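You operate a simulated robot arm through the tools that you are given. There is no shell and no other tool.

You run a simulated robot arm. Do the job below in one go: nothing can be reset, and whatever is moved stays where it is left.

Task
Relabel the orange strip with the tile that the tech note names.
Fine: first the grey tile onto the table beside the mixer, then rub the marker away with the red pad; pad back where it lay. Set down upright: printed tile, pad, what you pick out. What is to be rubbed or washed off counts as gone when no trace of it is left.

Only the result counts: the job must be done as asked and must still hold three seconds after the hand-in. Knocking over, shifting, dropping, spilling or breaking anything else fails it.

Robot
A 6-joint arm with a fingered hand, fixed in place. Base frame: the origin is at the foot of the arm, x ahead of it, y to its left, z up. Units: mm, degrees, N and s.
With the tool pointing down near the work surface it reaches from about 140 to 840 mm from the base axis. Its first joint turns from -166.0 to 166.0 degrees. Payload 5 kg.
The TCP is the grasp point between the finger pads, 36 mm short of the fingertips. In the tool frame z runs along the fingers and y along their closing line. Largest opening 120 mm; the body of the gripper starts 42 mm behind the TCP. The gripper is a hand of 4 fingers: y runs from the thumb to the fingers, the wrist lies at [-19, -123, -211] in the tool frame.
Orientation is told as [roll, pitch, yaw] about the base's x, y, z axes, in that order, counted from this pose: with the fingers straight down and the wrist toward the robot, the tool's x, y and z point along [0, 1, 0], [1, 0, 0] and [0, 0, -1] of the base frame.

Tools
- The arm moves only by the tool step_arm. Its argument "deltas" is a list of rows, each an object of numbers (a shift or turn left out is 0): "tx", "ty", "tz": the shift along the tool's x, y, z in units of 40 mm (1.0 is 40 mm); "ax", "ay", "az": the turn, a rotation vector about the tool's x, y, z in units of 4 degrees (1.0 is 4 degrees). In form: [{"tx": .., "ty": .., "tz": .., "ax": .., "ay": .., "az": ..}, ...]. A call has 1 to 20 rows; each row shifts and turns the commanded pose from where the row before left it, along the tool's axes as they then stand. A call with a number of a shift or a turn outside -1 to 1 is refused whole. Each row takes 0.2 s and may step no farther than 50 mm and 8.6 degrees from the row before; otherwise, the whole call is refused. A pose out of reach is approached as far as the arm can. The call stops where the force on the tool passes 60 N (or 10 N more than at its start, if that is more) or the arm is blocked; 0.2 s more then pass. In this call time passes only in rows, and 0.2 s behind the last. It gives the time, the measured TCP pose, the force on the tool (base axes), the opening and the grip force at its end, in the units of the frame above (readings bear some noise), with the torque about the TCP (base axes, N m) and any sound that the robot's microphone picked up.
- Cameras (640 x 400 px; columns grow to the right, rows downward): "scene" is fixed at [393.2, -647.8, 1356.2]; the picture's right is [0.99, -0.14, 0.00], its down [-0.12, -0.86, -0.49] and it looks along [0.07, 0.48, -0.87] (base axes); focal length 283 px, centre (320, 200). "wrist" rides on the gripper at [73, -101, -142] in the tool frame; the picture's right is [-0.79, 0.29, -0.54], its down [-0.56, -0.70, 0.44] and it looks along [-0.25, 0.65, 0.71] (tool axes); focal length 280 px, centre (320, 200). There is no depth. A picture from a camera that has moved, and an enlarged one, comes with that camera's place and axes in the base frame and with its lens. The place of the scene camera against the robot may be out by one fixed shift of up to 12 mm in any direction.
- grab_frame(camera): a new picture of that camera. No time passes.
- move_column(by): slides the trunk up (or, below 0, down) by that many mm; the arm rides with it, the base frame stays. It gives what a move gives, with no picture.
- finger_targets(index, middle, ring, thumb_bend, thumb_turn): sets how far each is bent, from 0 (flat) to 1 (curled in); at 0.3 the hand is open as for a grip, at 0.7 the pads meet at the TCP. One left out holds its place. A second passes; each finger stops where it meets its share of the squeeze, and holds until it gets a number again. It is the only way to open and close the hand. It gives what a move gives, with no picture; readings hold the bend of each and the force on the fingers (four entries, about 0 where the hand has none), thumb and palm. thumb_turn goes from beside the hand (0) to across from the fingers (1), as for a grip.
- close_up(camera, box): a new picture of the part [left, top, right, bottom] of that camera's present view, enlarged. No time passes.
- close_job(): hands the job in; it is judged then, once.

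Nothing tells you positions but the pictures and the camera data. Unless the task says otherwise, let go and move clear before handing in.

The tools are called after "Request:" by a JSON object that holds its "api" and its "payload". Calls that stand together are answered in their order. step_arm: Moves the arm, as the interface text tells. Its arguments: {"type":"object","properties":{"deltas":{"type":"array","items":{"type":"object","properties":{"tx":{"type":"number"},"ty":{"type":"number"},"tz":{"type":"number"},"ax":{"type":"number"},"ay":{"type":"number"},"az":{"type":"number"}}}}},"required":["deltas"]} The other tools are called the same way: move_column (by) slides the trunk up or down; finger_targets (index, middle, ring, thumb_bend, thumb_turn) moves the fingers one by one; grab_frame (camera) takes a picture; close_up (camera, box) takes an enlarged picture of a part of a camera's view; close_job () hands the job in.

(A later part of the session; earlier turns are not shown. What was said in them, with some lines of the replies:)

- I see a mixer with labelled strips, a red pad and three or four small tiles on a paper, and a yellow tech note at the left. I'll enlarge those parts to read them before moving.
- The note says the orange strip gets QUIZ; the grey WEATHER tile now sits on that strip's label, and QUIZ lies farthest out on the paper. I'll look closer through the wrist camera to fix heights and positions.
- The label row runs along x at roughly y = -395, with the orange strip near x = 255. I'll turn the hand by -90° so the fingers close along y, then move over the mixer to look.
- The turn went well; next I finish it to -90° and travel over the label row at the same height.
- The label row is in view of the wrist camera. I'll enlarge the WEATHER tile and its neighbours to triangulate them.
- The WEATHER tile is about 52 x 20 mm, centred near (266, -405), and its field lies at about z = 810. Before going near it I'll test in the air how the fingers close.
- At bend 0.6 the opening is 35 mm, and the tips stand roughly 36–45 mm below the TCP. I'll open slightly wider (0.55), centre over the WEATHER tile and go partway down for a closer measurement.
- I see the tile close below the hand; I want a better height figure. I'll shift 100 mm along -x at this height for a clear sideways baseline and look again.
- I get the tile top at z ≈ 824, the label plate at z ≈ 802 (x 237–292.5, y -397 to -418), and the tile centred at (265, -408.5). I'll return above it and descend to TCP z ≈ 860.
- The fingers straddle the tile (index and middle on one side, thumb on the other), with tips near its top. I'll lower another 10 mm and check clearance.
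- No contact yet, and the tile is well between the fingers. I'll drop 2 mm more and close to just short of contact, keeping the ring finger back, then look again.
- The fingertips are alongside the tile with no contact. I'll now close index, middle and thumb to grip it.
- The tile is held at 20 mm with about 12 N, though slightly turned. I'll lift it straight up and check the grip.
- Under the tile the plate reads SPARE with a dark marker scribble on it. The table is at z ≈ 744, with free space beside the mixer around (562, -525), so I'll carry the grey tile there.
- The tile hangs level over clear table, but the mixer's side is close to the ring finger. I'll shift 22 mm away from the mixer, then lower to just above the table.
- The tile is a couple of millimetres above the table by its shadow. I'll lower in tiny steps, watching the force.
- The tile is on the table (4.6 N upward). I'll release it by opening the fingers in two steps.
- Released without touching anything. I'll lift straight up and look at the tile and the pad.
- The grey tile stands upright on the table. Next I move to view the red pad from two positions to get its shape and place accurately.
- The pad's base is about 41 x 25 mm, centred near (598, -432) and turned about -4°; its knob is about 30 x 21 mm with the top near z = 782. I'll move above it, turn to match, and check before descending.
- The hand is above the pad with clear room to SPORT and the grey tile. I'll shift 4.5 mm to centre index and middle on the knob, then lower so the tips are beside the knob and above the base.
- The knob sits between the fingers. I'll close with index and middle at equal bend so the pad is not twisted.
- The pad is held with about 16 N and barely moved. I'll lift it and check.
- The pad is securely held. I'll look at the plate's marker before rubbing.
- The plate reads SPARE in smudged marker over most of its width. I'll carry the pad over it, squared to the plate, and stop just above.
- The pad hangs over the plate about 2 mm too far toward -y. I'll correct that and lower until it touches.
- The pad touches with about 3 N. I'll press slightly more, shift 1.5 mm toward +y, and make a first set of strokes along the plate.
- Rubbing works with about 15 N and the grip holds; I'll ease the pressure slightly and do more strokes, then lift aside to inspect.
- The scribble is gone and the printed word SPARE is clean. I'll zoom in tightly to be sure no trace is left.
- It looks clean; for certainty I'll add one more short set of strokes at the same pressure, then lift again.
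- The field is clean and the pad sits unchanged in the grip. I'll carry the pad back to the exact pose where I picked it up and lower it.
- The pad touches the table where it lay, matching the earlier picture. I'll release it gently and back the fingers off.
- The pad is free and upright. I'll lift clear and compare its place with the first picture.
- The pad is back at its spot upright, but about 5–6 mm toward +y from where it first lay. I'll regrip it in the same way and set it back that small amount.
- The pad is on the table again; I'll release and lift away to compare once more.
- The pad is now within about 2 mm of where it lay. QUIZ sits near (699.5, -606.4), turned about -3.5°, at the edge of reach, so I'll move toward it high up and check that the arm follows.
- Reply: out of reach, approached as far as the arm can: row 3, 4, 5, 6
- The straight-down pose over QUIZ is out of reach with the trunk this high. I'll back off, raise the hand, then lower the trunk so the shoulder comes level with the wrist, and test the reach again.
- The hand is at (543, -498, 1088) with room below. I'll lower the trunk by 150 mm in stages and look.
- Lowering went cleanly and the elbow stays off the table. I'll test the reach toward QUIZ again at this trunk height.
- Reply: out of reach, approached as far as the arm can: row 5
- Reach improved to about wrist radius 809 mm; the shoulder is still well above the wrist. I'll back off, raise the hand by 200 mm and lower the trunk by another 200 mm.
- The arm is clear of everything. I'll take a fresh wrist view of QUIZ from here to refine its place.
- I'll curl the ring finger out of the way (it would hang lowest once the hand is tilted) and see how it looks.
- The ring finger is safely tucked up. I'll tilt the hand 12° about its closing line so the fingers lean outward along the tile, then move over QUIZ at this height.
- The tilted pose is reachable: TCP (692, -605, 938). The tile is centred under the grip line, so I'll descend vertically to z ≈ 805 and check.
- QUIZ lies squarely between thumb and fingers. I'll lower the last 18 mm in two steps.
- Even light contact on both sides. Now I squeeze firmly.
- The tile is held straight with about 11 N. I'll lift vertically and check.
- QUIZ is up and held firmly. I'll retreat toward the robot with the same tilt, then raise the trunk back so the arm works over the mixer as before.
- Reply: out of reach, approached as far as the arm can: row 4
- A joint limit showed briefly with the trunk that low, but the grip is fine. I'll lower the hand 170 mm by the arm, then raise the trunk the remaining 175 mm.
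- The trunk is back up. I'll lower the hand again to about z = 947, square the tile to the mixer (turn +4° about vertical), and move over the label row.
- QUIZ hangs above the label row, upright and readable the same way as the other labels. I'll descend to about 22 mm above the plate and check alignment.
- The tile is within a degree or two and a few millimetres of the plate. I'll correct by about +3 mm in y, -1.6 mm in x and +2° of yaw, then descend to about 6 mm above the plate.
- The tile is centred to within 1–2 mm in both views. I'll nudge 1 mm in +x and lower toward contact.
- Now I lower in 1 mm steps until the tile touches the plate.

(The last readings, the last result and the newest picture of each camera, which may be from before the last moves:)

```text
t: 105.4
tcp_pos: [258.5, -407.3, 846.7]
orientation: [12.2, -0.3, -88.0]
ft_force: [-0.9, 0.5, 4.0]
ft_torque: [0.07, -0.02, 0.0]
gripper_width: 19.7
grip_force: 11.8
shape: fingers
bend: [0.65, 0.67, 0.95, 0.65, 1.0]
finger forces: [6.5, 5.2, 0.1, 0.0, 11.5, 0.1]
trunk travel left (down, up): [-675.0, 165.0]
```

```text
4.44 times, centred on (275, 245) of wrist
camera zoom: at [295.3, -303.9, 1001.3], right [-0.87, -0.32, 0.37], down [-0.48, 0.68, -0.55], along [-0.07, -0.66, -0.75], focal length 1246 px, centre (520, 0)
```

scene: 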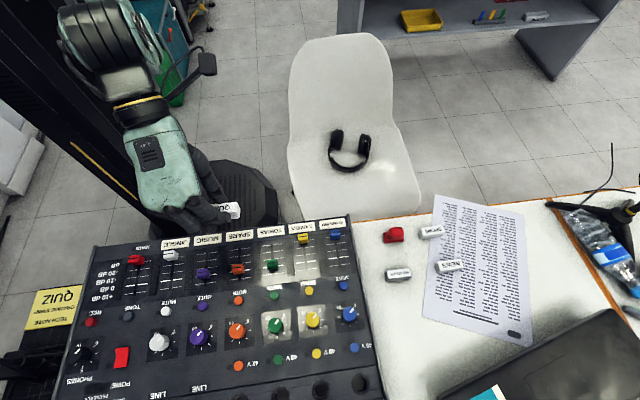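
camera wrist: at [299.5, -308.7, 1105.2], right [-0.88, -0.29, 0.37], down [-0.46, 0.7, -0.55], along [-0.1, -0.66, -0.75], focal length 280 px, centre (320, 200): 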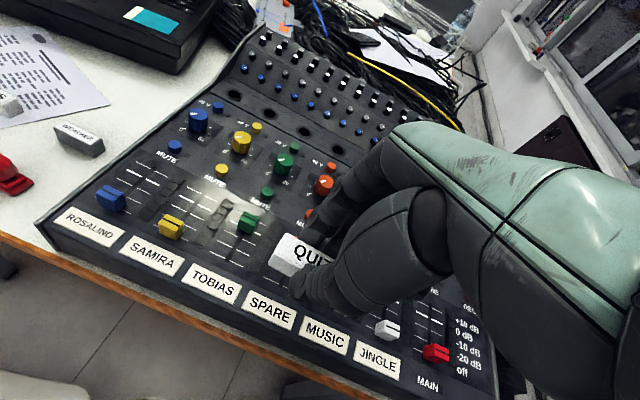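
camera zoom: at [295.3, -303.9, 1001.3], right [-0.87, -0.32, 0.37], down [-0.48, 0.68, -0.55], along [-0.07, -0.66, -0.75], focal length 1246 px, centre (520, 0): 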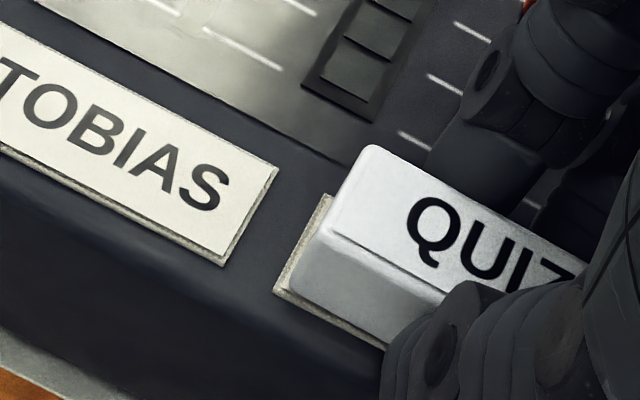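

Request:
{"api": "close_up", "payload": {"camera": "scene", "box": [212, 212, 272, 250]}}

Request:
{"api": "close_up", "payload": {"camera": "wrist", "box": [260, 215, 320, 275]}}

```text
10.53 times, centred on (242, 231) of scene
camera zoom: at [393.2, -647.8, 1356.2], right [0.99, -0.14, 0.0], down [-0.12, -0.86, -0.49], along [0.07, 0.48, -0.87], focal length 2981 px, centre (1141, -126)
```

zoom: 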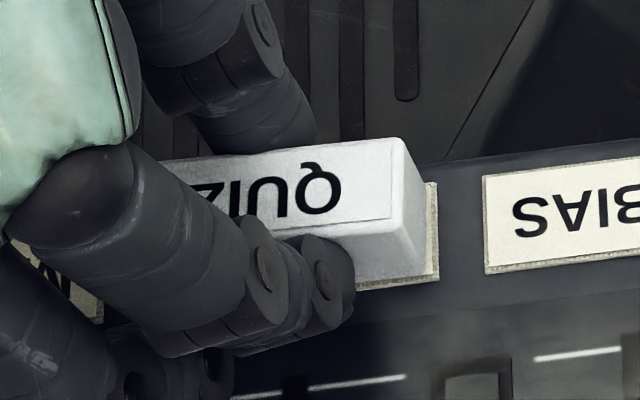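

```text
6.67 times, centred on (290, 245) of wrist
camera zoom: at [295.3, -303.9, 1001.3], right [-0.87, -0.32, 0.37], down [-0.48, 0.68, -0.55], along [-0.07, -0.66, -0.75], focal length 1869 px, centre (520, -100)
```

zoom: 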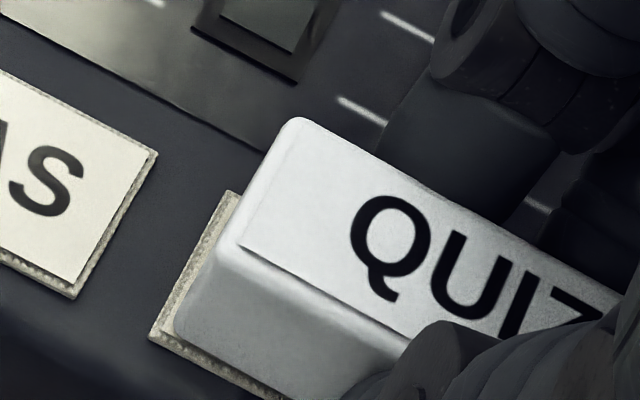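

The tile sits squarely on the plate. I'll release gently.

Request:
{"api": "finger_targets", "payload": {"index": 0.62, "middle": 0.635, "thumb_bend": 0.62}}

Request:
{"api": "close_up", "payload": {"camera": "wrist", "box": [240, 200, 340, 290]}}

```text
t: 106.4
tcp_pos: [258.3, -407.8, 847.3]
orientation: [12.0, -0.3, -87.9]
ft_force: [-0.5, -1.0, 0.4]
ft_torque: [-0.01, 0.01, 0.03]
gripper_width: 27.8
grip_force: 0.0
shape: fingers
bend: [0.62, 0.63, 0.95, 0.62, 1.0]
finger forces: [0.0, 0.0, 0.1, 0.0, 0.0, 0.1]
trunk travel left (down, up): [-675.0, 165.0]
```

```text
4.44 times, centred on (290, 245) of wrist
camera zoom: at [295.5, -304.0, 1000.6], right [-0.87, -0.32, 0.37], down [-0.48, 0.68, -0.55], along [-0.07, -0.66, -0.75], focal length 1246 px, centre (453, 0)
```

zoom: 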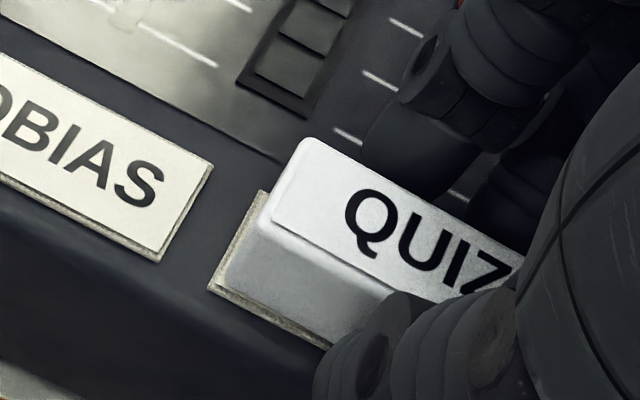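

Request:
{"api": "finger_targets", "payload": {"index": 0.56, "middle": 0.57, "thumb_bend": 0.56}}

Request:
{"api": "step_arm", "payload": {"deltas": [{"tz": -0.15, "tx": 0.032}, {"tz": -0.4, "tx": 0.085}, {"tz": -0.8, "tx": 0.17}, {"tz": -0.8, "tx": 0.17}, {"tz": -0.8, "tx": 0.17}]}}

Request:
{"api": "grab_frame", "payload": {"camera": "wrist"}}

Request:
{"api": "close_up", "payload": {"camera": "scene", "box": [200, 205, 290, 265]}}

```text
t: 107.4
tcp_pos: [258.2, -407.7, 847.3]
orientation: [12.1, -0.2, -87.9]
ft_force: [-0.2, 0.8, 0.4]
ft_torque: [-0.02, 0.02, 0.0]
gripper_width: 45.4
grip_force: 0.2
shape: fingers
bend: [0.56, 0.56, 0.95, 0.56, 1.0]
finger forces: [0.1, 0.3, 0.1, 0.0, 0.0, 0.1]
trunk travel left (down, up): [-675.0, 165.0]
```

```text
t: 108.6
tcp_pos: [259.0, -406.8, 967.5]
orientation: [12.0, 0.0, -87.9]
ft_force: [0.1, -0.5, 0.3]
ft_torque: [0.0, 0.02, 0.02]
gripper_width: 45.9
grip_force: 0.0
shape: fingers
bend: [0.56, 0.56, 0.95, 0.56, 1.0]
finger forces: [0.0, 0.0, 0.1, 0.0, 0.0, 0.0]
trunk travel left (down, up): [-675.0, 165.0]
```

```text
taken
camera wrist: at [295.6, -303.8, 1120.8], right [-0.87, -0.32, 0.37], down [-0.48, 0.68, -0.55], along [-0.07, -0.66, -0.75], focal length 280 px, centre (320, 200)
```

wrist: 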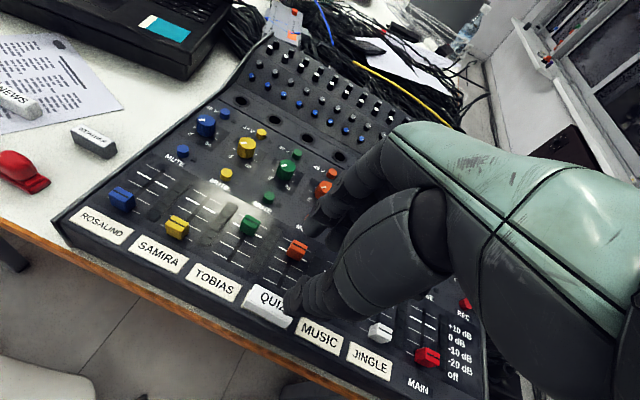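

```text
6.67 times, centred on (245, 235) of scene
camera zoom: at [393.2, -647.8, 1356.2], right [0.99, -0.14, 0.0], down [-0.12, -0.86, -0.49], along [0.07, 0.48, -0.87], focal length 1888 px, centre (820, -33)
```

zoom: 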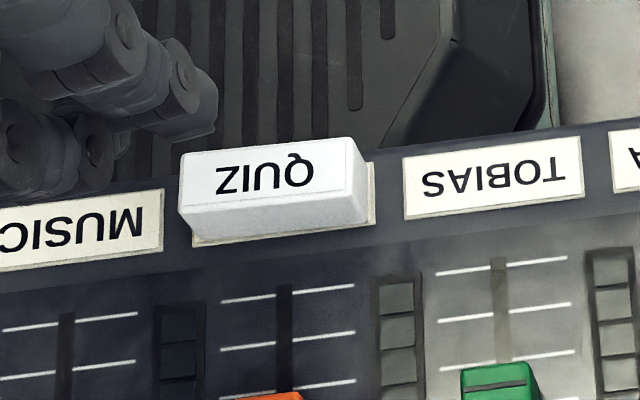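

QUIZ now sits on the orange strip's plate, upright and level. I'll straighten the hand, move clear upward, and take final pictures of everything.

Request:
{"api": "step_arm", "payload": {"deltas": [{"tz": -0.8, "tx": 0.17}, {"ay": -1}, {"ay": -1}, {"ay": -1}, {"ty": -1}, {"ty": -1}]}}

Request:
{"api": "grab_frame", "payload": {"camera": "scene"}}

Request:
{"api": "close_up", "payload": {"camera": "scene", "box": [150, 205, 360, 330]}}

Request:
{"api": "close_up", "payload": {"camera": "scene", "box": [360, 190, 540, 350]}}

Request:
{"api": "close_up", "payload": {"camera": "scene", "box": [215, 218, 265, 250]}}

Request:
{"api": "grab_frame", "payload": {"camera": "wrist"}}

```text
t: 110.0
tcp_pos: [254.5, -326.9, 999.9]
orientation: [0.1, -0.2, -87.9]
ft_force: [-0.8, -0.5, 0.5]
ft_torque: [0.0, -0.02, 0.0]
gripper_width: 45.7
grip_force: 0.1
shape: fingers
bend: [0.56, 0.56, 0.95, 0.56, 1.0]
finger forces: [0.1, 0.0, 0.0, 0.0, 0.1, 0.0]
trunk travel left (down, up): [-675.0, 165.0]
```

```text
taken
```

scene: 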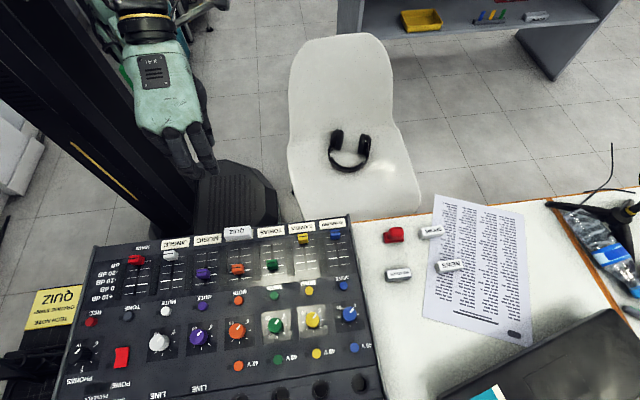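

```text
3.05 times, centred on (255, 268) of scene
camera zoom: at [393.2, -647.8, 1356.2], right [0.99, -0.14, 0.0], down [-0.12, -0.86, -0.49], along [0.07, 0.48, -0.87], focal length 863 px, centre (518, -6)
```

zoom: 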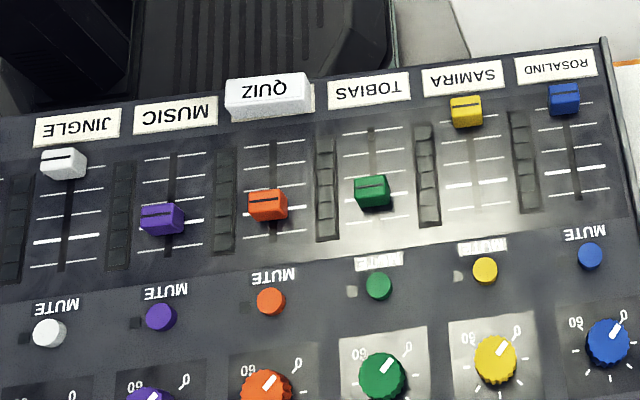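

```text
2.50 times, centred on (450, 270) of scene
camera zoom: at [393.2, -647.8, 1356.2], right [0.99, -0.14, 0.0], down [-0.12, -0.86, -0.49], along [0.07, 0.48, -0.87], focal length 708 px, centre (-5, 25)
```

zoom: 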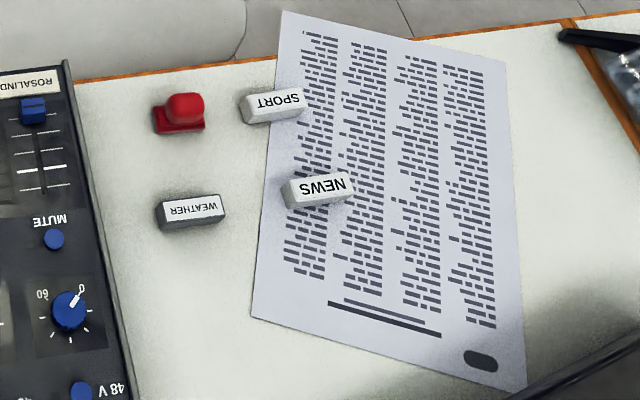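

```text
12.50 times, centred on (240, 234) of scene
camera zoom: at [393.2, -647.8, 1356.2], right [0.99, -0.14, 0.0], down [-0.12, -0.86, -0.49], along [0.07, 0.48, -0.87], focal length 3540 px, centre (1320, -225)
```

zoom: 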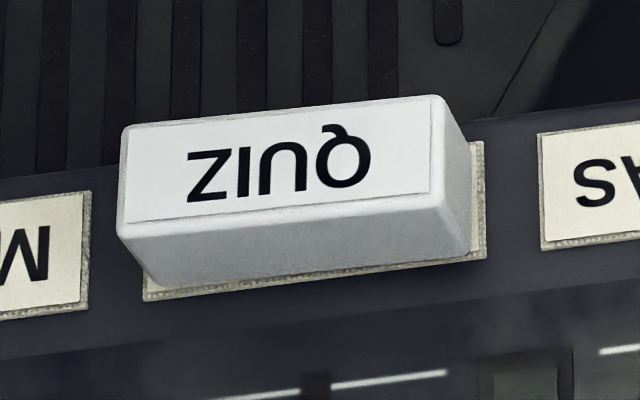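

```text
taken
camera wrist: at [323.6, -222.4, 1141.6], right [-0.78, -0.31, 0.54], down [-0.58, 0.68, -0.45], along [-0.23, -0.66, -0.71], focal length 280 px, centre (320, 200)
```

wrist: 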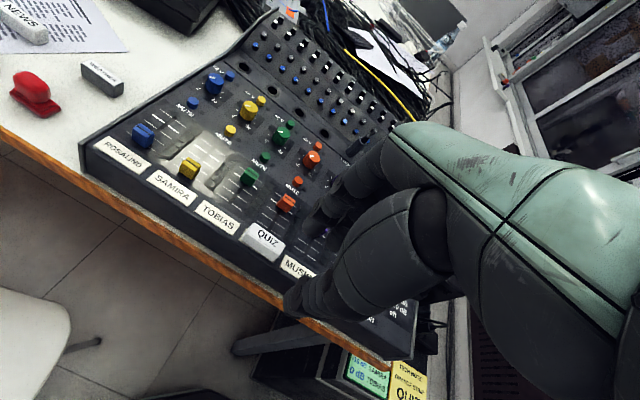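

QUIZ sits level and upright on the orange strip with the marker rubbed off. The grey WEATHER tile stands on the table beside the mixer, the pad is back where it lay to within about 2 mm, and nothing else has moved. The hand is clear, so I hand the job in.

Request:
{"api": "close_job", "payload": {}}

```text
The job is handed in.
```

The orange strip is now labelled QUIZ, the tile the tech note names, and I've handed the job in. I checked the final state in the camera pictures; no verdict came back with the hand-in.

- **QUIZ tile:** it sits upright and level on the orange strip's plate, reading the same way as its neighbours. It is roughly 1 mm off centre toward the MUSIC label.
- **Marker:** the scribble on the plate is rubbed off, and close-ups taken before QUIZ went on show no trace. The plate's printed word SPARE is still there, under the tile.
- **Grey tile (WEATHER):** it stands upright on the table beside the mixer.
- **Red pad:** it is upright and within about 2 mm of where it lay. I set it down twice, because the first time it ended up 5–6 mm off.
- **Everything else:** the faders, knobs and the NEWS and SPORT tiles match the earlier pictures, and the hand is clear of the table.

QUIZ lay too far out for the arm, so I lowered the trunk and tilted the hand 12° to reach it. The trunk is back at its starting height.
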